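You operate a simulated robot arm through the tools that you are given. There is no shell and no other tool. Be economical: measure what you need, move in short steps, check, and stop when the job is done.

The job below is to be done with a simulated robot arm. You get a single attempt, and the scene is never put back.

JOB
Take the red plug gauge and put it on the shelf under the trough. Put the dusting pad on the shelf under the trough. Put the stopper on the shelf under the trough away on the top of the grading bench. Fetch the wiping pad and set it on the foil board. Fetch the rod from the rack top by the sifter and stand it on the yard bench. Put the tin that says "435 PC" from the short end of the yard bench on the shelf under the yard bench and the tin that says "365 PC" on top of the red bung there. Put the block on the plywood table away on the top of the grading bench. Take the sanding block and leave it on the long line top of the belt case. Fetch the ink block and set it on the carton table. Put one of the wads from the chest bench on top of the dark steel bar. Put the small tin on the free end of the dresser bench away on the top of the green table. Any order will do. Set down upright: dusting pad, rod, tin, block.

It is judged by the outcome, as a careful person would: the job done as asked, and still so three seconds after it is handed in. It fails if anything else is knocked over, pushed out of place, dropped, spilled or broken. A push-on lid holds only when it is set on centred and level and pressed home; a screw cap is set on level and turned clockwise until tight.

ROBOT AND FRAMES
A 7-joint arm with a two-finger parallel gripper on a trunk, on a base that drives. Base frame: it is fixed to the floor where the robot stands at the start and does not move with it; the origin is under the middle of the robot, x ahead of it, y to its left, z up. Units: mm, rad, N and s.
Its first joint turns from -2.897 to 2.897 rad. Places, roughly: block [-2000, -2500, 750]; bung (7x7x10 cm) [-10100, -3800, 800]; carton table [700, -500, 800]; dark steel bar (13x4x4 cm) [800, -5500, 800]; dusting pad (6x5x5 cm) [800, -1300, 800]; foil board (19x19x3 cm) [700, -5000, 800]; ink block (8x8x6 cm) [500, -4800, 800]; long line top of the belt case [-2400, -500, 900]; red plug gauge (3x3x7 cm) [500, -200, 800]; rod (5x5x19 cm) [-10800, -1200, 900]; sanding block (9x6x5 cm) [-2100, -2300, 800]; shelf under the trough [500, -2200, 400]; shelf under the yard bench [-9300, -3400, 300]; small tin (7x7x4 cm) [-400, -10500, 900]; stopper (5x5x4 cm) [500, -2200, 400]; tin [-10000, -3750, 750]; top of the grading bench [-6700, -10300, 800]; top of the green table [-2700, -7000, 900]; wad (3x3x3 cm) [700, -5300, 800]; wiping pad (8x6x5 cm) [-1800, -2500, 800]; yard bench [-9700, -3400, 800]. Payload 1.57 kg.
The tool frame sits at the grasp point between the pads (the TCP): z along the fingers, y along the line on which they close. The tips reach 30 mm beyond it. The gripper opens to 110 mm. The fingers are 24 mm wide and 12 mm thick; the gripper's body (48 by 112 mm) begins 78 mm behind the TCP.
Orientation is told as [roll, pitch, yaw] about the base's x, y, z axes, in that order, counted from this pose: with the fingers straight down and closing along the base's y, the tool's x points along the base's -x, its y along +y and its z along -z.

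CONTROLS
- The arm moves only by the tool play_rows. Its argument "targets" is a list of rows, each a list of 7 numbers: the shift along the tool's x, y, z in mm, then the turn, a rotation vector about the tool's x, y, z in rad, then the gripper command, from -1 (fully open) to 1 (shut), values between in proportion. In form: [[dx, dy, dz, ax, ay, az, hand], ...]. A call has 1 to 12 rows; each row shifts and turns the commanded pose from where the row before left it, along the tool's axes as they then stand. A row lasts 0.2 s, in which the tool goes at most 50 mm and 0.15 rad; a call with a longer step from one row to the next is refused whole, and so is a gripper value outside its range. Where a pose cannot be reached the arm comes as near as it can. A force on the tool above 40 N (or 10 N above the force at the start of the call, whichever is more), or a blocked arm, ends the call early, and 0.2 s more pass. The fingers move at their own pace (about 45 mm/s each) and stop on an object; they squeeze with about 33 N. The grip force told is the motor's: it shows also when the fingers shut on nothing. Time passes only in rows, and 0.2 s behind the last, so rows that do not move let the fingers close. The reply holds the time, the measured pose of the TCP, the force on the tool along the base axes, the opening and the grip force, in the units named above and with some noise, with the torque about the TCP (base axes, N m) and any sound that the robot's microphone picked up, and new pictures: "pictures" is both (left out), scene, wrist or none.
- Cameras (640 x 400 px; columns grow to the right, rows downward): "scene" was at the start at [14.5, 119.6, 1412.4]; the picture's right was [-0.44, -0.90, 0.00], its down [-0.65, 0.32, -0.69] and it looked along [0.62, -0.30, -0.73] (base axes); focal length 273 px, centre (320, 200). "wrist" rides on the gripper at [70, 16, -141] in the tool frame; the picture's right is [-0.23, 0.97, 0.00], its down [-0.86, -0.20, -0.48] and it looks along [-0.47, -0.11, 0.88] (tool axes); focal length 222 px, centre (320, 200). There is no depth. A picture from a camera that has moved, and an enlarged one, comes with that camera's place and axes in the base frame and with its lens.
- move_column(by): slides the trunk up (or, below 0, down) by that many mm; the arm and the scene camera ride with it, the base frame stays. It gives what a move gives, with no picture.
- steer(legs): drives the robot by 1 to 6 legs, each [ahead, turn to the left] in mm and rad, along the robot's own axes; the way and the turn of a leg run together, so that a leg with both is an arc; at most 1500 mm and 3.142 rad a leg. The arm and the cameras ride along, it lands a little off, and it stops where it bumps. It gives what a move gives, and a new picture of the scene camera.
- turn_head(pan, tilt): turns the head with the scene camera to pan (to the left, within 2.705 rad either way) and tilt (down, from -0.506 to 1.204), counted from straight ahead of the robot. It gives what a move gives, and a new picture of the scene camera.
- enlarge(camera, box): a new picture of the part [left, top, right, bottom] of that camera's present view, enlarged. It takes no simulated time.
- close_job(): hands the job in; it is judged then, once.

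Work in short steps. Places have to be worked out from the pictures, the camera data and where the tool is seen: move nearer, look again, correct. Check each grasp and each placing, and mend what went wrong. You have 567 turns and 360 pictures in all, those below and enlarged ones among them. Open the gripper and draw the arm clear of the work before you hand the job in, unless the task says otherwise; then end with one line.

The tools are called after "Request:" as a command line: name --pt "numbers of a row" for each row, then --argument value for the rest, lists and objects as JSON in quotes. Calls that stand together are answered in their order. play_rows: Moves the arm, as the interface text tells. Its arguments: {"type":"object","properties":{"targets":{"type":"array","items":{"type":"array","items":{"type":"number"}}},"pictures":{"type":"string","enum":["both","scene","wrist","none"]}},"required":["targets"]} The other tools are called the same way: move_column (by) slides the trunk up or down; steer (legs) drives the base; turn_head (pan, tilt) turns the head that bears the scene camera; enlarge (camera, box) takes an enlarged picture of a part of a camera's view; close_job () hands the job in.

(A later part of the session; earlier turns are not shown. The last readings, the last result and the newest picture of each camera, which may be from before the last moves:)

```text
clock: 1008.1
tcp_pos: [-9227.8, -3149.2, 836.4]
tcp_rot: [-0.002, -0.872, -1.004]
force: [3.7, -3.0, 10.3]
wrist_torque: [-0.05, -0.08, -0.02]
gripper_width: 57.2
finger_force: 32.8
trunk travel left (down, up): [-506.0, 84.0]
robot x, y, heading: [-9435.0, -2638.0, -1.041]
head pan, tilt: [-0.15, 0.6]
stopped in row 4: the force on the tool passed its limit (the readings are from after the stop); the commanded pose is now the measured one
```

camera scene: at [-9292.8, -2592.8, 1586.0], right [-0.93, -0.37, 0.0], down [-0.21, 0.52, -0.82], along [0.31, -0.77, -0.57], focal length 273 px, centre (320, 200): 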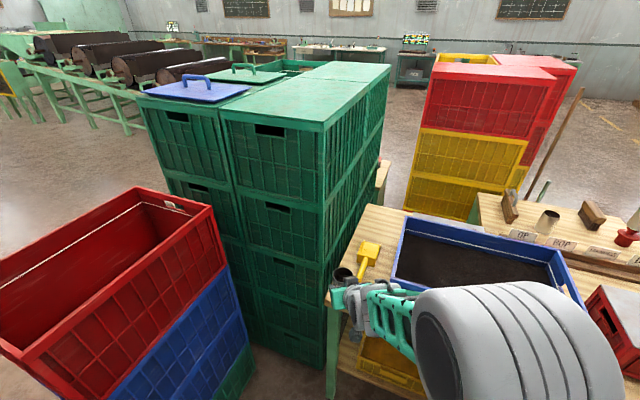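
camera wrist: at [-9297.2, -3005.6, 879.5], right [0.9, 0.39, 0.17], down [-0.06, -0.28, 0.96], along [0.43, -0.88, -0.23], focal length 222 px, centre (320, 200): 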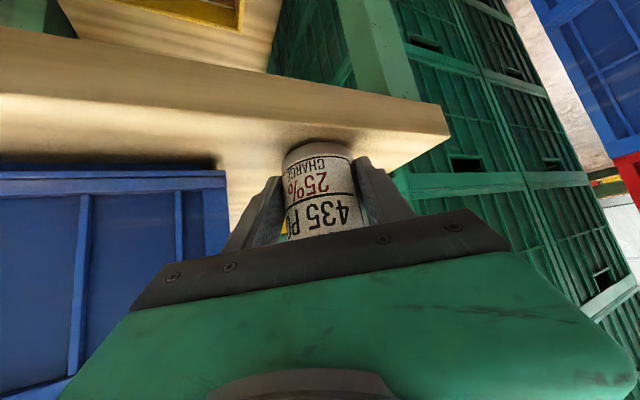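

Contact on the bench. I release and withdraw backward along the tool axis.

Request:
play_rows --pt "-0.7 0 -0.7 0 0 0 1" --pt "0 0 0 0 0 0 -0.2" --pt "0 0 0 0 0 0 -0.45" --pt "0 0 -40 0 0 0 -0.45" --pt "0 0 -45 0 0 0 -0.45" --pt "0 0 -45 0 0 0 -0.45" --pictures "wrist"

```text
clock: 1009.5
tcp_pos: [-9281.6, -3059.3, 916.8]
tcp_rot: [-0.002, -0.863, -1.005]
force: [-0.3, 0.3, -0.7]
wrist_torque: [0.01, 0.01, 0.0]
gripper_width: 79.7
finger_force: 0.0
trunk travel left (down, up): [-506.0, 84.0]
robot x, y, heading: [-9429.9, -2643.7, -1.04]
head pan, tilt: [-0.15, 0.6]
camera wrist: at [-9349.3, -2920.3, 955.6], right [0.9, 0.4, 0.17], down [-0.06, -0.27, 0.96], along [0.43, -0.88, -0.22], focal length 222 px, centre (320, 200)
```

wrist: 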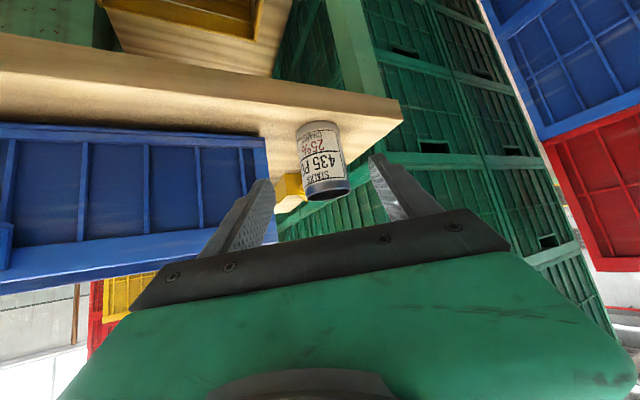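

Now I level the tool and turn its yaw to 0 so the fingers close north–south.

Request:
play_rows --pt "-36 0 -32 0 0 0 -0.45" --pt "-36 0 -32 0 0 0 -0.45" --pt "0 0 0 0 0.123 0 -0.45" --pt "0 0 0 0 0.123 0 -0.45" --pt "0 0 0 0 0.123 0 -0.45" --pt "0 0 0 0 0.123 0 -0.45" --pt "0 0 0 0 0.123 0 -0.45" --pt "0 0 0 0 0.123 0 -0.45" --pt "0 0 0 0 0.123 0 -0.45" --pictures "none"

Request:
play_rows --pt "0 0 0 0 0 -0.143 -0.45" --pt "0 0 0 0 0 -0.143 -0.45" --pt "0 0 0 0 0 -0.143 -0.45" --pt "0 0 0 0 0 -0.143 -0.45" --pt "0 0 0 0 0 -0.143 -0.45" --pt "0 0 0 0 0 -0.143 -0.45" --pt "0 0 0 0 0 -0.143 -0.45" --pictures "none"

```text
clock: 1011.5
tcp_pos: [-9282.0, -3061.5, 1014.5]
tcp_rot: [-0.003, 0.0, -1.006]
force: [1.0, 0.2, -0.2]
wrist_torque: [-0.01, 0.02, 0.01]
gripper_width: 79.9
finger_force: 0.0
trunk travel left (down, up): [-506.0, 84.0]
robot x, y, heading: [-9433.4, -2637.5, -1.042]
head pan, tilt: [-0.15, 0.6]
```

```text
clock: 1013.1
tcp_pos: [-9283.4, -3062.0, 1014.4]
tcp_rot: [-0.005, 0.003, -0.004]
force: [-0.7, -0.8, 0.1]
wrist_torque: [0.02, 0.03, 0.02]
gripper_width: 79.8
finger_force: 0.1
trunk travel left (down, up): [-506.0, 84.0]
robot x, y, heading: [-9429.2, -2639.5, -1.045]
head pan, tilt: [-0.15, 0.6]
```

Request:
play_rows --pt "-27 -41 0 0 0 0 -0.36" --pt "-27 -41 20 0 0 0 -0.36" --pt "0 0 40 0 0 0 -0.36" --pictures "wrist"

```text
refused: row 2 steps farther than a row can; nothing moved
```

I split the steps smaller.

Request:
play_rows --pt "-27 -41 0 0 0 0 -0.36" --pt "-27 -41 0 0 0 0 -0.36" --pt "0 0 30 0 0 0 -0.36" --pt "0 0 30 0 0 0 -0.36" --pictures "wrist"

```text
clock: 1014.1
tcp_pos: [-9230.1, -3145.0, 952.5]
tcp_rot: [-0.003, 0.0, -0.005]
force: [-0.6, 0.3, 0.0]
wrist_torque: [-0.01, 0.04, 0.01]
gripper_width: 74.8
finger_force: 0.1
trunk travel left (down, up): [-506.0, 84.0]
robot x, y, heading: [-9430.9, -2640.6, -1.038]
head pan, tilt: [-0.15, 0.6]
camera wrist: at [-9298.9, -3126.8, 1094.7], right [0.23, 0.97, 0.0], down [0.85, -0.2, 0.48], along [0.47, -0.11, -0.88], focal length 222 px, centre (320, 200)
```

wrist: 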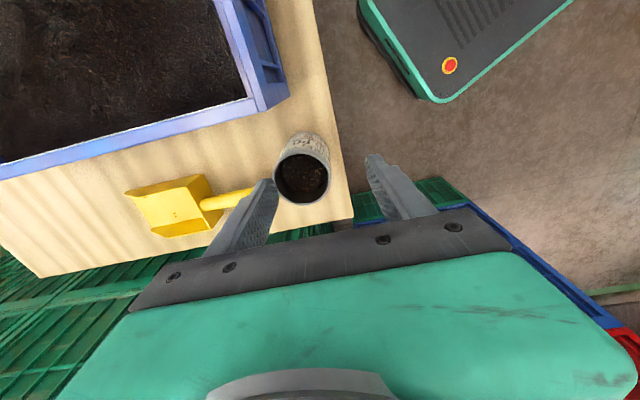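

The tin is at [-9213, -3166]; the scoop handle tip is ~30 mm clear of the finger. I descend and grip vertically.

Request:
play_rows --pt "-17 -21 0 0 0 0 -0.36" --pt "0 0 40 0 0 0 -0.36" --pt "0 0 40 0 0 0 -0.36" --pt "0 0 24 0 0 0 -0.36" --pt "0 0 0 0 0 0 1" --pt "0 0 0 0 0 0 1" --pt "0 0 0 0 0 0 1" --pictures "wrist"

```text
clock: 1015.7
tcp_pos: [-9213.3, -3165.7, 850.0]
tcp_rot: [-0.005, 0.0, -0.006]
force: [-0.1, -0.8, -0.3]
wrist_torque: [0.02, 0.01, 0.01]
gripper_width: 58.3
finger_force: 31.0
trunk travel left (down, up): [-506.0, 84.0]
robot x, y, heading: [-9435.6, -2642.1, -1.04]
head pan, tilt: [-0.15, 0.6]
camera wrist: at [-9282.5, -3148.1, 990.9], right [0.23, 0.97, 0.0], down [0.85, -0.2, 0.48], along [0.47, -0.11, -0.88], focal length 222 px, centre (320, 200)
```

wrist: 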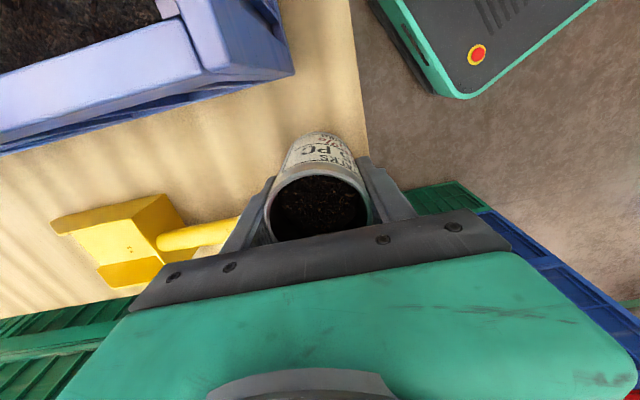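

To fit beside the leg I'd better hold it with a mild 0.4 rad tilt from the northwest. I release and regrasp that way.

Request:
play_rows --pt "0 0 0 0 0 0 -0.2" --pt "0 0 0 0 0 0 -0.36" --pt "0 0 -45 0 0 0 -0.36" --pt "0 0 -49 0 0 0 -0.36" --pt "0 0 -40 0 0 0 -0.36" --pictures "none"

Request:
play_rows --pt "0 0 0 0 0 0.132 -0.36" --pt "0 0 0 0 0 0.132 -0.36" --pt "0 0 0 0 0 0.132 -0.36" --pt "0 0 0 0 0 0.132 -0.36" --pt "0 0 0 0 0 0.132 -0.36" --pt "0 0 0 0 0 0.132 -0.36" --pt "0 0 0 0 -0.1 0 -0.36" --pt "0 0 0 0 -0.1 0 -0.36" --pt "0 0 0 0 -0.1 0 -0.36" --pt "0 0 0 0 -0.1 0 -0.36" --pictures "wrist"

```text
clock: 1016.9
tcp_pos: [-9214.5, -3163.9, 986.5]
tcp_rot: [-0.003, 0.0, -0.004]
force: [-0.4, 0.1, 0.5]
wrist_torque: [-0.01, 0.02, -0.04]
gripper_width: 75.1
finger_force: 0.2
trunk travel left (down, up): [-506.0, 84.0]
robot x, y, heading: [-9432.0, -2638.0, -1.036]
head pan, tilt: [-0.15, 0.6]
```

```text
clock: 1019.1
tcp_pos: [-9212.1, -3164.9, 985.2]
tcp_rot: [-0.003, -0.404, -0.796]
force: [0.3, 0.2, -0.1]
wrist_torque: [-0.02, -0.03, 0.0]
gripper_width: 74.9
finger_force: 0.1
trunk travel left (down, up): [-506.0, 84.0]
robot x, y, heading: [-9433.7, -2637.8, -1.041]
head pan, tilt: [-0.15, 0.6]
camera wrist: at [-9283.4, -3067.2, 1087.3], right [0.84, 0.53, 0.09], down [0.28, -0.57, 0.78], along [0.46, -0.63, -0.62], focal length 222 px, centre (320, 200)
```

wrist: 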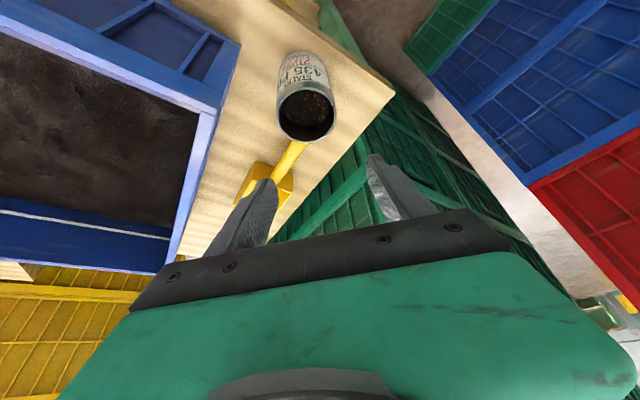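

The tin and its surroundings are clear. I slide in along the tool axis and grip.

Request:
play_rows --pt "27 0 4 0 0 0 -0.36" --pt "27 0 4 0 0 0 -0.36" --pt "0 0 40 0 0 0 -0.36" --pt "0 0 40 0 0 0 -0.36" --pt "0 0 38 0 0 0 -0.36" --pictures "wrist"

```text
clock: 1020.3
tcp_pos: [-9211.6, -3165.4, 847.4]
tcp_rot: [-0.002, -0.402, -0.796]
force: [0.7, 0.1, 0.7]
wrist_torque: [0.05, 0.02, 0.0]
gripper_width: 74.8
finger_force: 0.1
trunk travel left (down, up): [-506.0, 84.0]
robot x, y, heading: [-9430.0, -2642.3, -1.039]
head pan, tilt: [-0.15, 0.6]
camera wrist: at [-9282.8, -3067.8, 949.5], right [0.84, 0.53, 0.09], down [0.28, -0.57, 0.78], along [0.46, -0.63, -0.63], focal length 222 px, centre (320, 200)
```

wrist: 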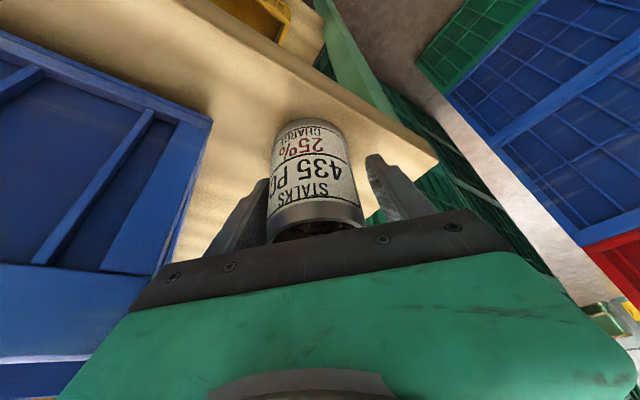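

Between the fingers. I close and lift.

Request:
play_rows --pt "0 0 0 0 0 0 1" --pt "0 0 0 0 0 0 1" --pt "0 0 0 0 0 0 1" --pt "-18 0 -40 0 0 0 1" --pt "-18 0 -40 0 0 0 1" --pictures "none"

Request:
steer --legs '[[-330, 0]]'

Request:
move_column --by -400

```text
clock: 1021.5
tcp_pos: [-9211.0, -3166.5, 936.9]
tcp_rot: [-0.002, -0.402, -0.797]
force: [-0.6, 0.2, 0.0]
wrist_torque: [0.02, -0.02, -0.02]
gripper_width: 59.1
finger_force: 32.8
trunk travel left (down, up): [-506.0, 84.0]
robot x, y, heading: [-9430.1, -2638.8, -1.041]
head pan, tilt: [-0.15, 0.6]
```

```text
clock: 1023.7
tcp_pos: [-9379.2, -2878.1, 938.2]
tcp_rot: [0.0, -0.402, -0.794]
force: [0.4, 0.0, -1.1]
wrist_torque: [0.03, 0.0, 0.01]
gripper_width: 59.0
finger_force: 33.1
trunk travel left (down, up): [-506.0, 84.0]
robot x, y, heading: [-9601.5, -2354.8, -1.038]
head pan, tilt: [-0.15, 0.6]
camera scene: at [-9462.5, -2304.7, 1586.1], right [-0.93, -0.37, 0.0], down [-0.21, 0.52, -0.83], along [0.31, -0.77, -0.56], focal length 273 px, centre (320, 200)
```

scene: 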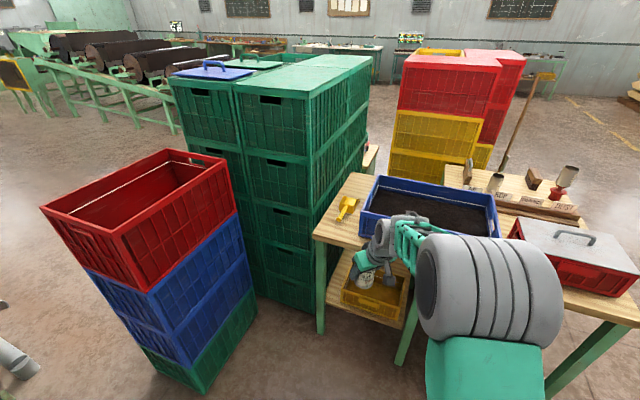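

```text
clock: 1027.5
tcp_pos: [-9378.7, -2877.4, 537.2]
tcp_rot: [-0.002, -0.403, -0.793]
force: [0.9, 0.2, -0.7]
wrist_torque: [0.01, 0.02, 0.0]
gripper_width: 59.2
finger_force: 32.7
trunk travel left (down, up): [-106.0, 484.0]
robot x, y, heading: [-9601.2, -2351.2, -1.035]
head pan, tilt: [-0.15, 0.6]
```

I reconsider: the strip along the shelf's front edge, in front of the tray, is simplest, with the tool pointing straight south. I turn the base square.

Request:
steer --legs '[[0, -0.536]]'

Request:
play_rows --pt "0 0 0 0.047 0 0.11 1" --pt "0 0 0 0.047 0 0.11 1" --pt "0 40 0 0 0 0 1" --pt "0 45 0 0 0 0 1" --pt "0 45 0 0 0 0 1" --pt "0 45 0 0 0 0 1" --pictures "wrist"

```text
clock: 1029.4
tcp_pos: [-9681.4, -2918.0, 537.8]
tcp_rot: [-0.002, -0.404, -1.336]
force: [1.0, 0.1, -0.8]
wrist_torque: [-0.01, 0.02, 0.0]
gripper_width: 59.2
finger_force: 32.9
trunk travel left (down, up): [-106.0, 484.0]
robot x, y, heading: [-9596.8, -2351.8, -1.578]
head pan, tilt: [-0.15, 0.6]
camera scene: at [-9457.0, -2381.9, 1186.0], right [-0.99, 0.16, 0.0], down [0.09, 0.56, -0.83], along [-0.13, -0.81, -0.56], focal length 273 px, centre (320, 200)
```

scene: 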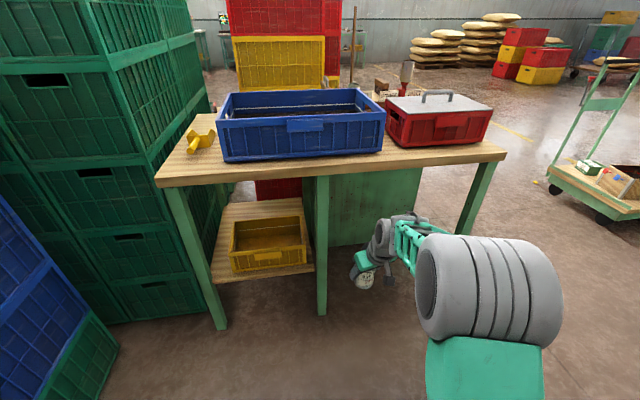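

```text
clock: 1030.8
tcp_pos: [-9505.6, -2918.4, 537.0]
tcp_rot: [-0.001, -0.403, -1.577]
force: [-0.3, -0.2, -1.4]
wrist_torque: [0.02, 0.01, 0.01]
gripper_width: 59.1
finger_force: 33.1
trunk travel left (down, up): [-106.0, 484.0]
robot x, y, heading: [-9602.5, -2350.1, -1.578]
head pan, tilt: [-0.15, 0.6]
camera wrist: at [-9487.3, -2797.3, 639.6], right [0.97, -0.21, 0.09], down [-0.2, -0.6, 0.78], along [-0.11, -0.77, -0.63], focal length 222 px, centre (320, 200)
```

wrist: 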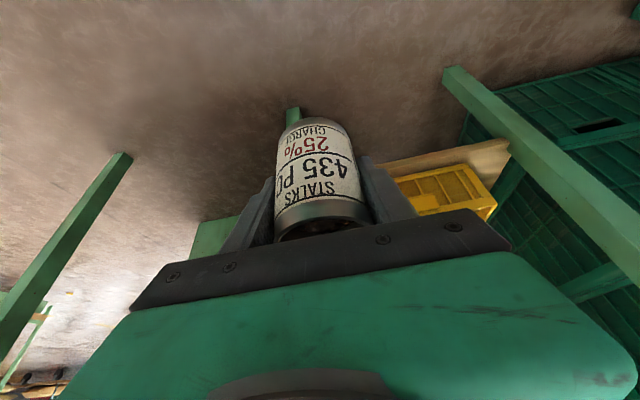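

Request:
enlarge --camera "scene" --box '[180, 180, 340, 310]'

```text
3.08 times, centred on (260, 245) of scene
camera zoom: at [-9457.1, -2381.9, 1186.1], right [-0.99, 0.16, 0.0], down [0.09, 0.56, -0.83], along [-0.13, -0.81, -0.56], focal length 840 px, centre (505, 62)
```

zoom: 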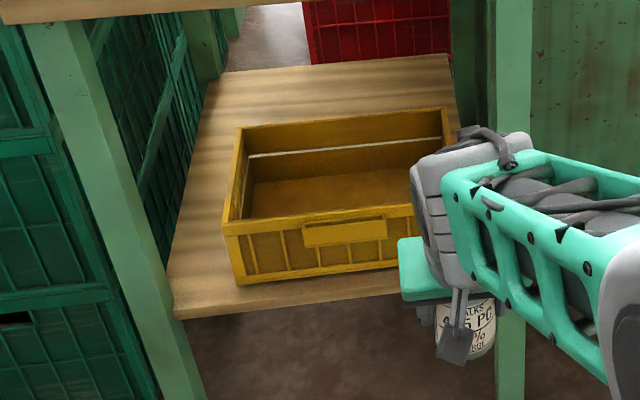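

A tight but workable plan: enter the strip beside the tray from the north with the fingers closing north–south and the wrist leaning west over the tray. I retract a bit, lower the trunk, reposition, and rotate the tool about the vertical.

Request:
play_rows --pt "37 0 -16 0 0 0 1" --pt "37 0 -16 0 0 0 1" --pt "37 0 -16 0 0 0 1" --pictures "none"

Request:
steer --legs '[[0, 0.57], [284, 0], [0, -0.57]]'

Request:
play_rows --pt "0 0 0 -0.056 0 -0.1314 1" --pt "0 0 0 -0.056 0 -0.1314 1" --pt "0 0 0 -0.056 0 -0.1314 1" --pt "0 0 0 -0.056 0 -0.1314 1" --pt "0 0 0 -0.056 0 -0.1314 1" --pt "0 0 0 -0.056 0 -0.1314 1" --pt "0 0 0 -0.056 0 -0.1314 1" --pt "0 0 0 -0.056 0 -0.1314 1" --pt "0 0 0 -0.056 0 -0.1314 1" --pt "0 0 0 -0.056 0 -0.1314 1" --pt "0 0 0 -0.056 0 -0.1314 1" --pictures "none"

```text
clock: 1031.6
tcp_pos: [-9505.1, -2796.2, 537.7]
tcp_rot: [-0.002, -0.402, -1.577]
force: [-0.2, 0.0, -1.3]
wrist_torque: [0.01, -0.01, -0.01]
gripper_width: 59.1
finger_force: 32.6
trunk travel left (down, up): [-106.0, 484.0]
robot x, y, heading: [-9600.0, -2353.5, -1.58]
head pan, tilt: [-0.15, 0.6]
```

```text
clock: 1036.8
tcp_pos: [-9339.5, -3038.4, 538.4]
tcp_rot: [-0.002, -0.404, -1.555]
force: [-1.1, 0.2, -1.8]
wrist_torque: [0.0, 0.0, 0.02]
gripper_width: 58.9
finger_force: 33.3
trunk travel left (down, up): [-106.0, 484.0]
robot x, y, heading: [-9439.9, -2596.4, -1.559]
head pan, tilt: [-0.15, 0.6]
camera scene: at [-9300.1, -2622.5, 1186.0], right [-0.99, 0.14, 0.0], down [0.08, 0.56, -0.83], along [-0.11, -0.82, -0.56], focal length 273 px, centre (320, 200)
```

scene: 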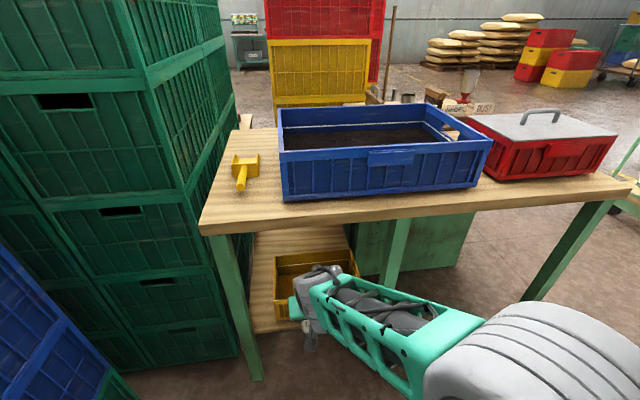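

```text
clock: 1039.2
tcp_pos: [-9340.5, -3037.9, 538.2]
tcp_rot: [-0.001, -0.403, 0.017]
force: [-1.0, 1.1, -0.4]
wrist_torque: [0.0, -0.02, -0.01]
gripper_width: 59.3
finger_force: 32.8
trunk travel left (down, up): [-106.0, 484.0]
robot x, y, heading: [-9444.8, -2598.1, -1.553]
head pan, tilt: [-0.15, 0.6]
```

Request:
enlarge --camera "scene" --box '[190, 200, 370, 390]'

```text
2.11 times, centred on (280, 295) of scene
camera zoom: at [-9300.1, -2622.3, 1186.0], right [-0.99, 0.14, 0.0], down [0.08, 0.56, -0.83], along [-0.11, -0.82, -0.56], focal length 574 px, centre (404, 0)
```

zoom: 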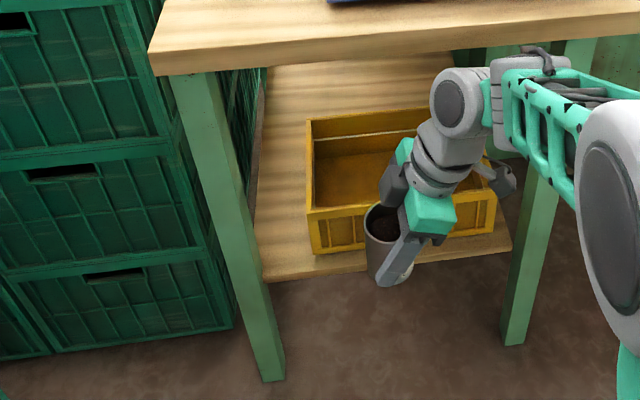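

Good measurement: the corridor between leg (x≈-9147) and tray (x≈-9227) is 80 mm for a 58 mm tin. I line up at x=-9187 and lower.

Request:
play_rows --pt "-35 -0.6 15 0 0 0 1" --pt "-35 -0.6 15 0 0 0 1" --pt "-35 -0.6 15 0 0 0 1" --pt "-35 -0.6 15 0 0 0 1" --pictures "none"

Request:
move_column --by -80

Request:
play_rows --pt "12 0 29 0 0 0 1" --pt "12 0 29 0 0 0 1" --pictures "scene"

```text
clock: 1040.2
tcp_pos: [-9187.8, -3039.7, 536.5]
tcp_rot: [0.0, -0.402, 0.016]
force: [-0.2, 0.7, -0.8]
wrist_torque: [-0.01, -0.02, 0.01]
gripper_width: 59.4
finger_force: 33.0
trunk travel left (down, up): [-106.0, 484.0]
robot x, y, heading: [-9445.8, -2594.7, -1.562]
head pan, tilt: [-0.15, 0.6]
```

```text
clock: 1041.3
tcp_pos: [-9187.8, -3040.3, 457.9]
tcp_rot: [0.0, -0.402, 0.016]
force: [0.3, 0.2, -0.9]
wrist_torque: [-0.03, -0.01, 0.0]
gripper_width: 59.0
finger_force: 32.9
trunk travel left (down, up): [-26.0, 564.0]
robot x, y, heading: [-9442.3, -2595.0, -1.562]
head pan, tilt: [-0.15, 0.6]
```

```text
clock: 1042.0
tcp_pos: [-9188.1, -3040.9, 394.3]
tcp_rot: [-0.002, -0.401, 0.018]
force: [-0.2, 0.3, -0.7]
wrist_torque: [0.0, 0.0, 0.02]
gripper_width: 58.8
finger_force: 33.1
trunk travel left (down, up): [-26.0, 564.0]
robot x, y, heading: [-9443.3, -2594.7, -1.562]
head pan, tilt: [-0.15, 0.6]
camera scene: at [-9300.2, -2622.3, 1106.1], right [-0.99, 0.14, 0.0], down [0.08, 0.56, -0.83], along [-0.11, -0.82, -0.56], focal length 273 px, centre (320, 200)
```

scene: 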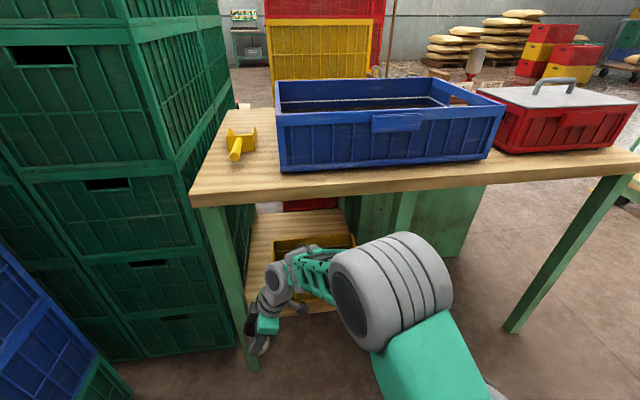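

All clear so far. I advance south in steps between leg and tray.

Request:
play_rows --pt "0 -30 0 0 0 0 1" --pt "0 -30 0 0 0 0 1" --pictures "none"

Request:
enlarge --camera "scene" --box '[190, 200, 340, 390]'

Request:
enlarge --camera "wrist" --box '[0, 0, 640, 400]'

```text
clock: 1042.5
tcp_pos: [-9185.6, -3102.0, 395.3]
tcp_rot: [-0.002, -0.401, 0.016]
force: [0.4, -0.2, -0.3]
wrist_torque: [-0.01, -0.03, -0.02]
gripper_width: 58.9
finger_force: 32.7
trunk travel left (down, up): [-26.0, 564.0]
robot x, y, heading: [-9445.9, -2595.2, -1.558]
head pan, tilt: [-0.15, 0.6]
```

```text
2.11 times, centred on (265, 295) of scene
camera zoom: at [-9300.1, -2622.3, 1106.0], right [-0.99, 0.14, 0.0], down [0.08, 0.56, -0.83], along [-0.11, -0.82, -0.56], focal length 574 px, centre (436, 0)
```

zoom: 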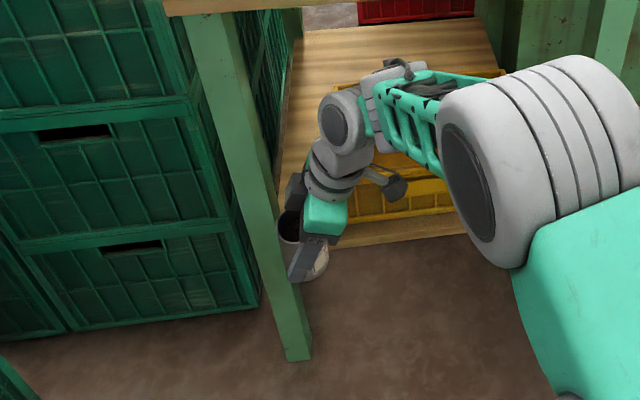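

```text
1.00 times, centred on (320, 200) of wrist
camera zoom: at [-9304.4, -3085.7, 496.7], right [0.19, 0.98, 0.09], down [0.6, -0.19, 0.77], along [0.77, -0.1, -0.63], focal length 222 px, centre (320, 200)
```

zoom: 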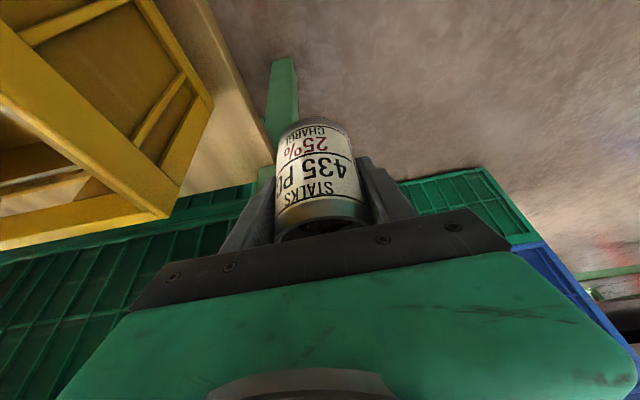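

About 9 mm clear of the leg, tray ~10 mm on the other side. I continue south to y≈-3205 in small steps.

Request:
play_rows --pt "0 -15 0 0 0 0 1" --pt "0 -15 0 0 0 0 1" --pt "0 -15 0 0 0 0 1" --pt "0 -15 0 0 0 0 1" --pt "0 -15 0 0 0 0 1" --pt "0 -15 0 0 0 0 1" --pt "0 -12 0 0 0 0 1" --pictures "wrist"

```text
clock: 1044.2
tcp_pos: [-9184.6, -3200.9, 394.1]
tcp_rot: [0.0, -0.403, 0.016]
force: [-0.1, 0.6, -1.1]
wrist_torque: [0.0, 0.02, 0.01]
gripper_width: 59.4
finger_force: 33.1
trunk travel left (down, up): [-26.0, 564.0]
robot x, y, heading: [-9446.4, -2594.8, -1.558]
head pan, tilt: [-0.15, 0.6]
camera wrist: at [-9303.0, -3186.4, 496.8], right [0.19, 0.98, 0.09], down [0.6, -0.19, 0.77], along [0.77, -0.1, -0.63], focal length 222 px, centre (320, 200)
```

wrist: 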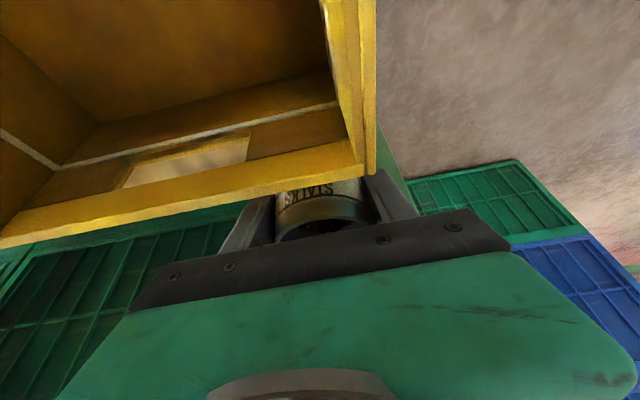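

Clean passage, no contact. I lower the tin onto the shelf.

Request:
play_rows --pt "7 0 16.5 0 0 0 1" --pt "1.2 0 2.8 0 0 0 1" --pt "1.2 0 2.8 0 0 0 1" --pt "0.8 0 1.9 0 0 0 1" --pt "0.8 0 1.9 0 0 0 1" --pt "0.8 0 1.9 0 0 0 1" --pt "0.8 0 1.9 0 0 0 1" --pt "0.8 0 1.9 0 0 0 1" --pictures "none"

```text
clock: 1045.9
tcp_pos: [-9182.5, -3203.9, 368.6]
tcp_rot: [-0.013, -0.406, 0.024]
force: [-0.2, 1.3, 15.5]
wrist_torque: [0.32, 0.84, -0.07]
gripper_width: 58.9
finger_force: 33.2
trunk travel left (down, up): [-26.0, 564.0]
robot x, y, heading: [-9444.3, -2597.6, -1.559]
head pan, tilt: [-0.15, 0.6]
stopped in row 8: the force on the tool passed its limit (the readings are from after the stop); the commanded pose is now the measured one
```

Torque says the gripper's underside touched the tray rim. I rise 5 mm, shift 15 mm east and lower again.

Request:
play_rows --pt "-2 0 -4.6 0 0 0 1" --pt "-14 0 6 0 0 0 1" --pt "1.2 0 2.8 0 0 0 1" --pt "0.8 0 1.9 0 0 0 1" --pt "0.8 0 1.9 0 0 0 1" --pt "0.8 0 1.9 0 0 0 1" --pt "0.8 0 1.9 0 0 0 1" --pt "0.8 0 1.9 0 0 0 1" --pictures "none"

```text
clock: 1046.9
tcp_pos: [-9171.8, -3202.6, 365.2]
tcp_rot: [-0.005, -0.397, 0.012]
force: [-7.5, 0.1, 1.7]
wrist_torque: [0.13, 0.11, 0.25]
gripper_width: 59.1
finger_force: 32.7
trunk travel left (down, up): [-26.0, 564.0]
robot x, y, heading: [-9443.6, -2591.6, -1.564]
head pan, tilt: [-0.15, 0.6]
stopped in row 4: the force on the tool passed its limit (the readings are from after the stop); the commanded pose is now the measured one
```

Request:
play_rows --pt "0.4 0 0.9 0 0 0 1" --pt "0.4 0 0.9 0 0 0 1" --pt "0.4 0 0.9 0 0 0 1" --pictures "wrist"

```text
clock: 1047.7
tcp_pos: [-9171.3, -3203.4, 361.0]
tcp_rot: [-0.007, -0.399, 0.016]
force: [-2.6, -0.2, 0.7]
wrist_torque: [0.03, 0.05, 0.07]
gripper_width: 59.1
finger_force: 32.4
trunk travel left (down, up): [-26.0, 564.0]
robot x, y, heading: [-9447.7, -2597.8, -1.568]
head pan, tilt: [-0.15, 0.6]
camera wrist: at [-9290.4, -3187.3, 464.5], right [0.2, 0.98, 0.08], down [0.61, -0.19, 0.77], along [0.77, -0.1, -0.63], focal length 222 px, centre (320, 200)
```

wrist: 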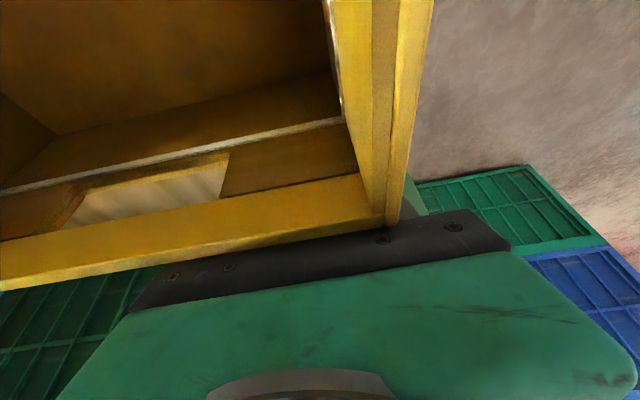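

Still no floor contact (z 361). I continue down in 1 mm steps.

Request:
play_rows --pt "0.6 0 1.4 0 0 0 1" --pt "0.6 0 1.4 0 0 0 1" --pt "0.6 0 1.4 0 0 0 1" --pt "0.6 0 1.4 0 0 0 1" --pt "0.6 0 1.4 0 0 0 1" --pt "0.6 0 1.4 0 0 0 1" --pictures "none"

```text
clock: 1049.1
tcp_pos: [-9170.5, -3204.0, 357.2]
tcp_rot: [-0.014, -0.403, 0.021]
force: [0.3, 1.7, 29.3]
wrist_torque: [0.8, 0.17, -0.12]
gripper_width: 58.8
finger_force: 33.2
trunk travel left (down, up): [-26.0, 564.0]
robot x, y, heading: [-9443.1, -2594.9, -1.567]
head pan, tilt: [-0.15, 0.6]
```

Down on the shelf (≈295). I ease up, open and rise.

Request:
play_rows --pt "-0.8 0 -1.8 0 0 0 1" --pt "0 0 0 0 0 0 -0.15" --pt "0 0 0 0 0 0 -0.35" --pt "-6 0 -14 0 0 0 -0.35" --pt "-12 0 -28 0 0 0 -0.35" --pt "-12 0 -28 0 0 0 -0.35" --pt "-6 0 -14 0 0 0 -0.35" --pictures "wrist"

```text
clock: 1050.7
tcp_pos: [-9172.3, -3203.7, 447.1]
tcp_rot: [-0.004, -0.398, 0.015]
force: [-0.6, -0.2, 0.1]
wrist_torque: [0.03, 0.05, 0.03]
gripper_width: 74.4
finger_force: 0.0
trunk travel left (down, up): [-26.0, 564.0]
robot x, y, heading: [-9448.4, -2595.7, -1.562]
head pan, tilt: [-0.15, 0.6]
camera wrist: at [-9290.2, -3187.2, 549.9], right [0.2, 0.98, 0.08], down [0.61, -0.19, 0.77], along [0.77, -0.1, -0.63], focal length 222 px, centre (320, 200)
```

wrist: 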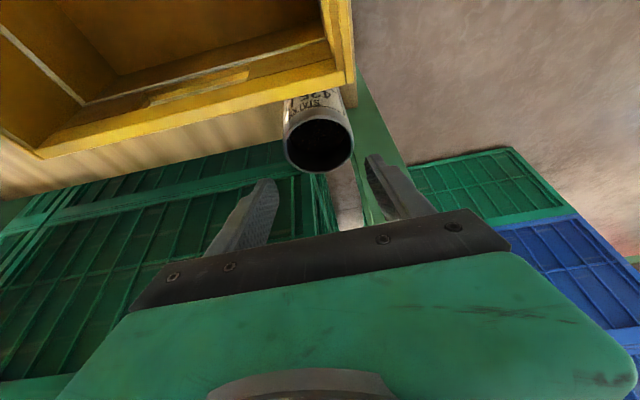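

The tin stands level on the shelf beside the tray. I withdraw north.

Request:
play_rows --pt "18 0 -8 0 0 0 -0.35" --pt "0 40 0 0 0 0 -0.35" --pt "0 45 0 0 0 0 -0.35" --pt "0 45 0 0 0 0 -0.35" --pt "0 45 0 0 0 0 -0.35" --pt "30 30 -13 0 0 0 -0.35" --pictures "scene"

```text
clock: 1052.1
tcp_pos: [-9227.3, -2997.2, 446.9]
tcp_rot: [-0.004, -0.397, 0.015]
force: [-0.2, -0.3, -0.5]
wrist_torque: [-0.03, 0.03, 0.01]
gripper_width: 74.2
finger_force: 0.0
trunk travel left (down, up): [-26.0, 564.0]
robot x, y, heading: [-9445.9, -2600.2, -1.567]
head pan, tilt: [-0.15, 0.6]
camera scene: at [-9300.3, -2623.1, 1106.0], right [-0.99, 0.14, 0.0], down [0.08, 0.56, -0.82], along [-0.12, -0.82, -0.57], focal length 273 px, centre (320, 200)
```

scene: 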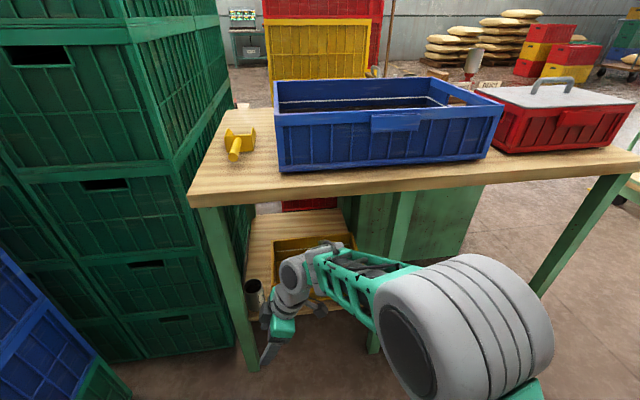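

The 435 PC tin stands on the shelf. Last: the rod from the rack by the sifter near [-10800, -1200]. I raise the trunk, level the tool and drive over.

Request:
move_column --by 400

Request:
play_rows --pt "0 0 -30 0 0.13 0 -0.35" --pt "0 0 -30 0 0.13 0 -0.35" --pt "0 0 -30 0 0.137 0 -0.35" --pictures "none"

Request:
move_column --by 120

Request:
steer --legs '[[-150, 0], [0, -1.575], [1350, 0], [0, -1.571]]'

```text
clock: 1056.0
tcp_pos: [-9226.8, -2999.4, 847.9]
tcp_rot: [-0.007, -0.399, 0.014]
force: [0.1, 0.9, -0.2]
wrist_torque: [-0.02, -0.02, 0.01]
gripper_width: 74.1
finger_force: 0.1
trunk travel left (down, up): [-426.0, 164.0]
robot x, y, heading: [-9443.1, -2595.1, -1.562]
head pan, tilt: [-0.15, 0.6]
```

```text
clock: 1056.8
tcp_pos: [-9249.5, -2999.5, 932.7]
tcp_rot: [-0.005, 0.0, 0.012]
force: [0.0, -0.1, 0.2]
wrist_torque: [-0.01, 0.0, 0.0]
gripper_width: 74.2
finger_force: 0.1
trunk travel left (down, up): [-426.0, 164.0]
robot x, y, heading: [-9446.4, -2595.7, -1.559]
head pan, tilt: [-0.15, 0.6]
```

```text
clock: 1058.3
tcp_pos: [-9249.6, -2999.1, 1053.3]
tcp_rot: [-0.003, -0.002, 0.012]
force: [-0.7, -0.3, 0.2]
wrist_torque: [0.0, -0.02, -0.03]
gripper_width: 74.3
finger_force: 0.1
trunk travel left (down, up): [-546.0, 44.0]
robot x, y, heading: [-9444.2, -2596.6, -1.564]
head pan, tilt: [-0.15, 0.6]
```

```text
clock: 1073.7
tcp_pos: [-10974.1, -2020.6, 1053.9]
tcp_rot: [-0.005, -0.001, 3.126]
force: [0.4, -0.4, 0.2]
wrist_torque: [0.0, -0.01, 0.0]
gripper_width: 74.2
finger_force: 0.1
trunk travel left (down, up): [-546.0, 44.0]
robot x, y, heading: [-10790.4, -2429.3, 1.551]
head pan, tilt: [-0.15, 0.6]
camera scene: at [-10929.3, -2397.8, 1626.0], right [0.98, -0.17, 0.0], down [-0.1, -0.56, -0.83], along [0.14, 0.81, -0.56], focal length 273 px, centre (320, 200)
```

scene: 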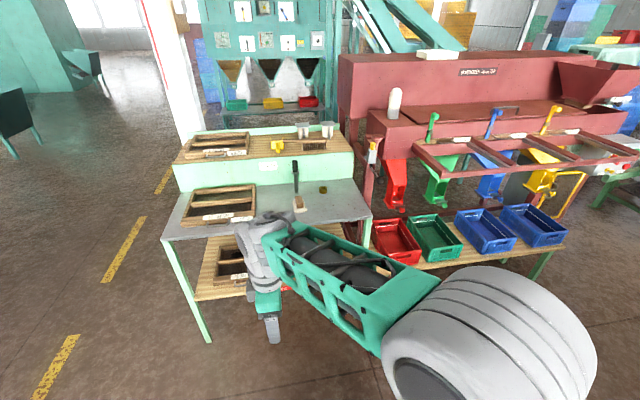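

Request:
enlarge --camera "scene" --box '[160, 80, 420, 250]'

```text
2.35 times, centred on (290, 165) of scene
camera zoom: at [-10929.3, -2397.8, 1626.0], right [0.98, -0.17, 0.0], down [-0.1, -0.56, -0.83], along [0.14, 0.81, -0.56], focal length 642 px, centre (391, 282)
```

zoom: 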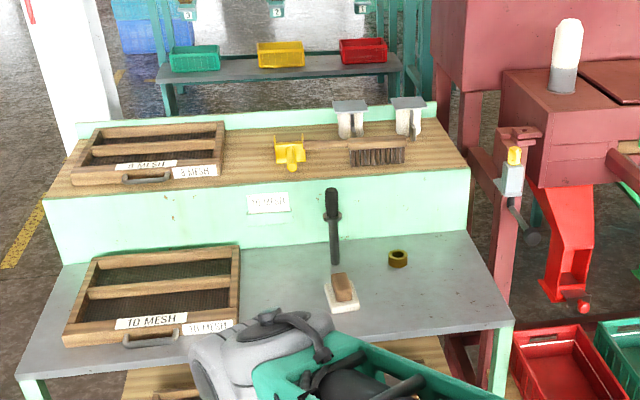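

The dark upright rod stands on the grey rack top at about [-10851, -1253]. I square the tool's yaw, raise, and approach.

Request:
play_rows --pt "0 0 0 0 0 0.1415 -0.35" --pt "0 0 0 0 0 0.1415 -0.35" --pt "0 0 0 0 0 0.1415 -0.35" --pt "0 0 0 0 0 0.1415 -0.35" --pt "0 0 0 0 0 0.1415 -0.35" --pt "0 0 0 0 0 0.1415 -0.35" --pt "0 0 0 0 0 0.1415 -0.35" --pt "0 0 0 0 0 0.1415 -0.35" --pt "0 0 0 0 0 0.1415 -0.35" --pt "0 0 0 0 0 0.1415 -0.35" --pt "0 0 0 0 0 0.1415 -0.35" --pictures "none"

Request:
play_rows --pt "0 -40 -30 0 0 0 -0.35" --pt "0 -40 -30 0 0 0 -0.35" --pt "20 -30 -30 0 0 0 -0.35" --pictures "none"

Request:
steer --legs '[[580, 0.02]]'

```text
clock: 1076.1
tcp_pos: [-10973.7, -2019.3, 1052.2]
tcp_rot: [0.002, -0.003, 1.567]
force: [1.1, 0.2, 0.8]
wrist_torque: [0.05, -0.01, 0.02]
gripper_width: 74.3
finger_force: 0.1
trunk travel left (down, up): [-546.0, 44.0]
robot x, y, heading: [-10791.2, -2426.7, 1.545]
head pan, tilt: [-0.15, 0.6]
```

```text
clock: 1076.9
tcp_pos: [-10861.8, -2040.4, 1144.7]
tcp_rot: [0.003, -0.005, 1.569]
force: [0.3, -0.8, 0.6]
wrist_torque: [0.0, 0.0, -0.02]
gripper_width: 74.3
finger_force: 0.1
trunk travel left (down, up): [-546.0, 44.0]
robot x, y, heading: [-10789.6, -2431.3, 1.546]
head pan, tilt: [-0.15, 0.6]
```

```text
clock: 1080.2
tcp_pos: [-10859.5, -1471.0, 1143.7]
tcp_rot: [0.002, -0.004, 1.586]
force: [0.3, 0.0, -0.3]
wrist_torque: [-0.01, 0.0, -0.05]
gripper_width: 74.4
finger_force: 0.1
trunk travel left (down, up): [-546.0, 44.0]
robot x, y, heading: [-10780.6, -1857.2, 1.567]
head pan, tilt: [-0.15, 0.6]
camera scene: at [-10921.6, -1829.0, 1626.0], right [0.99, -0.16, 0.0], down [-0.09, -0.56, -0.82], along [0.13, 0.81, -0.57], focal length 273 px, centre (320, 200)
```

scene: 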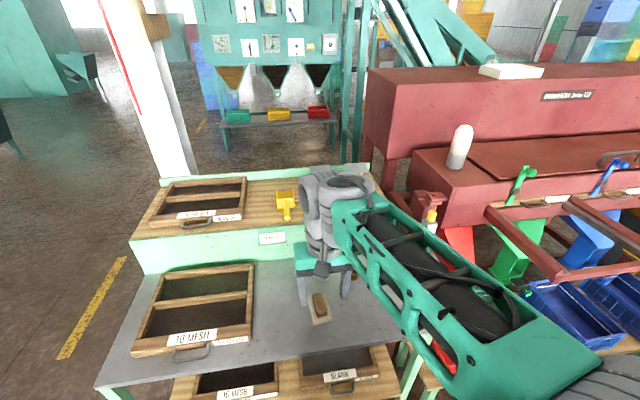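

Request:
play_rows --pt "0 0 0 0 0 0 -0.35" --pictures "wrist"

```text
clock: 1080.6
tcp_pos: [-10859.1, -1470.0, 1143.5]
tcp_rot: [0.003, -0.006, 1.585]
force: [0.5, 0.0, -0.1]
wrist_torque: [-0.01, 0.04, 0.01]
gripper_width: 74.1
finger_force: 0.1
trunk travel left (down, up): [-546.0, 44.0]
robot x, y, heading: [-10781.5, -1857.6, 1.565]
head pan, tilt: [-0.15, 0.6]
camera wrist: at [-10874.3, -1539.6, 1284.4], right [-0.98, 0.21, 0.0], down [0.19, 0.86, 0.48], along [0.1, 0.47, -0.88], focal length 222 px, centre (320, 200)
```

wrist: 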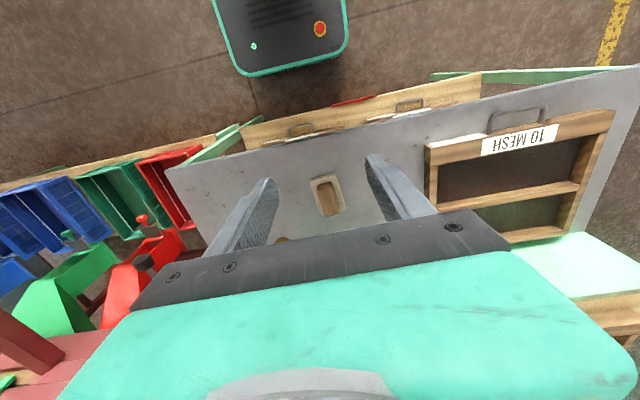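

I move forward above the rod's height to bring it into the wrist view.

Request:
play_rows --pt "-45 0 0 0 0 0 -0.35" --pt "-45 0 0 0 0 0 -0.35" --pt "-45 0 0 0 0 0 -0.35" --pictures "wrist"

```text
clock: 1081.4
tcp_pos: [-10861.0, -1331.8, 1144.2]
tcp_rot: [0.002, -0.004, 1.585]
force: [0.2, 0.0, 0.0]
wrist_torque: [-0.04, -0.02, -0.02]
gripper_width: 74.0
finger_force: 0.0
trunk travel left (down, up): [-546.0, 44.0]
robot x, y, heading: [-10784.2, -1860.5, 1.563]
head pan, tilt: [-0.15, 0.6]
camera wrist: at [-10875.9, -1401.6, 1285.3], right [-0.98, 0.21, 0.0], down [0.19, 0.86, 0.48], along [0.1, 0.47, -0.88], focal length 222 px, centre (320, 200)
```

wrist: 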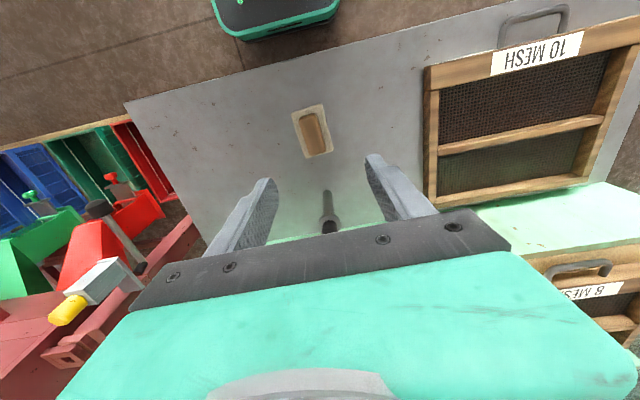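

The rod's base is at [-10847, -1198], z≈865, standing upright. I centre over it and zoom in.

Request:
play_rows --pt "-40 0 0 0 0 0 -0.35" --pt "-40 -13 0 0 0 0 -0.35" --pt "-30 0 0 0 0 0 -0.35" --pictures "none"

Request:
enlarge --camera "wrist" --box '[220, 90, 420, 240]'

```text
clock: 1082.2
tcp_pos: [-10849.3, -1224.0, 1142.3]
tcp_rot: [0.0, -0.004, 1.584]
force: [0.3, 0.3, 0.3]
wrist_torque: [-0.04, -0.04, 0.0]
gripper_width: 74.4
finger_force: 0.1
trunk travel left (down, up): [-546.0, 44.0]
robot x, y, heading: [-10782.8, -1858.9, 1.57]
head pan, tilt: [-0.15, 0.6]
```

```text
2.67 times, centred on (320, 165) of wrist
camera zoom: at [-10864.7, -1293.7, 1283.2], right [-0.98, 0.21, 0.0], down [0.19, 0.86, 0.48], along [0.1, 0.47, -0.88], focal length 592 px, centre (320, 293)
```

zoom: 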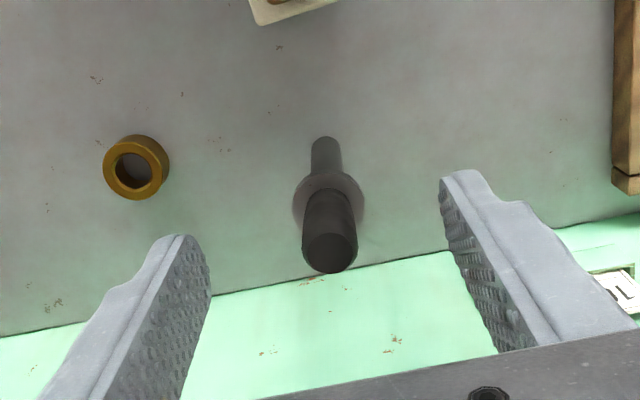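

The handle spans z≈974–1055 above a collar; axis at [-10847, -1190]. I align, descend around it and grip the handle.

Request:
play_rows --pt "-34 -2 0 0 0 0 -0.35" --pt "0 0 40 0 0 0 -0.35" --pt "0 0 40 0 0 0 -0.35" --pt "0 0 40 0 0 0 -0.35" --pt "0 0 0 0 0 0 1" --pt "0 0 0 0 0 0 1" --pt "0 0 0 0 0 0 1" --pt "0 0 0 0 0 0 1" --pictures "wrist"

```text
clock: 1084.0
tcp_pos: [-10848.7, -1191.1, 1023.7]
tcp_rot: [0.002, -0.004, 1.587]
force: [0.9, -0.2, 0.9]
wrist_torque: [0.05, -0.21, -0.02]
gripper_width: 26.1
finger_force: 23.7
trunk travel left (down, up): [-546.0, 44.0]
robot x, y, heading: [-10780.2, -1857.5, 1.56]
head pan, tilt: [-0.15, 0.6]
camera wrist: at [-10862.9, -1261.3, 1164.1], right [-0.98, 0.21, 0.0], down [0.19, 0.86, 0.48], along [0.1, 0.47, -0.88], focal length 222 px, centre (320, 200)
```

wrist: 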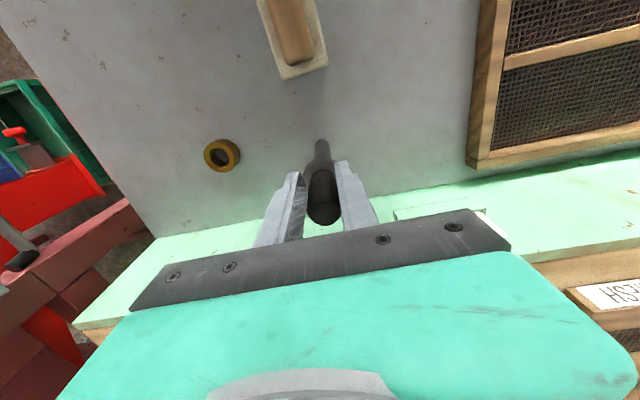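

Held. I lift, retract and drive back to the west side of the yard bench, where a free strip lies near [-10080, -3470].

Request:
play_rows --pt "0 0 -30 0 0 0 1" --pt "0 0 -45 0 0 0 1" --pt "0 0 -45 0 0 0 1" --pt "49 0 0 0 0 0 1" --pt "49 0 0 0 0 0 1" --pt "49 0 0 0 0 0 1" --pt "49 0 0 0 0 0 1" --pictures "none"

Request:
steer --legs '[[-800, 0], [-815, 0], [0, -1.56]]'

```text
clock: 1085.6
tcp_pos: [-10844.1, -1386.4, 1143.0]
tcp_rot: [0.002, -0.005, 1.584]
force: [0.1, 0.9, -4.3]
wrist_torque: [-0.05, 0.02, -0.01]
gripper_width: 25.7
finger_force: 33.2
trunk travel left (down, up): [-546.0, 44.0]
robot x, y, heading: [-10785.6, -1854.6, 1.566]
head pan, tilt: [-0.15, 0.6]
```

```text
clock: 1097.6
tcp_pos: [-10323.7, -3410.3, 1143.5]
tcp_rot: [0.002, -0.003, 0.042]
force: [0.3, -0.3, -3.5]
wrist_torque: [0.01, 0.08, -0.04]
gripper_width: 23.9
finger_force: 33.6
trunk travel left (down, up): [-546.0, 44.0]
robot x, y, heading: [-10792.5, -3483.1, 0.019]
head pan, tilt: [-0.15, 0.6]
camera scene: at [-10766.6, -3342.1, 1626.0], right [-0.13, -0.99, 0.0], down [-0.56, 0.07, -0.82], along [0.82, -0.1, -0.57], focal length 273 px, centre (320, 200)
```

scene: 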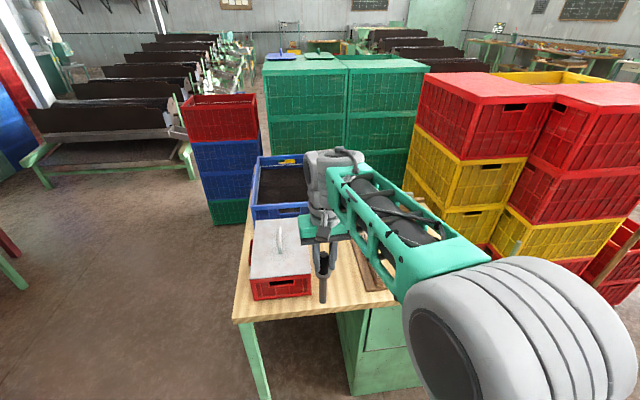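

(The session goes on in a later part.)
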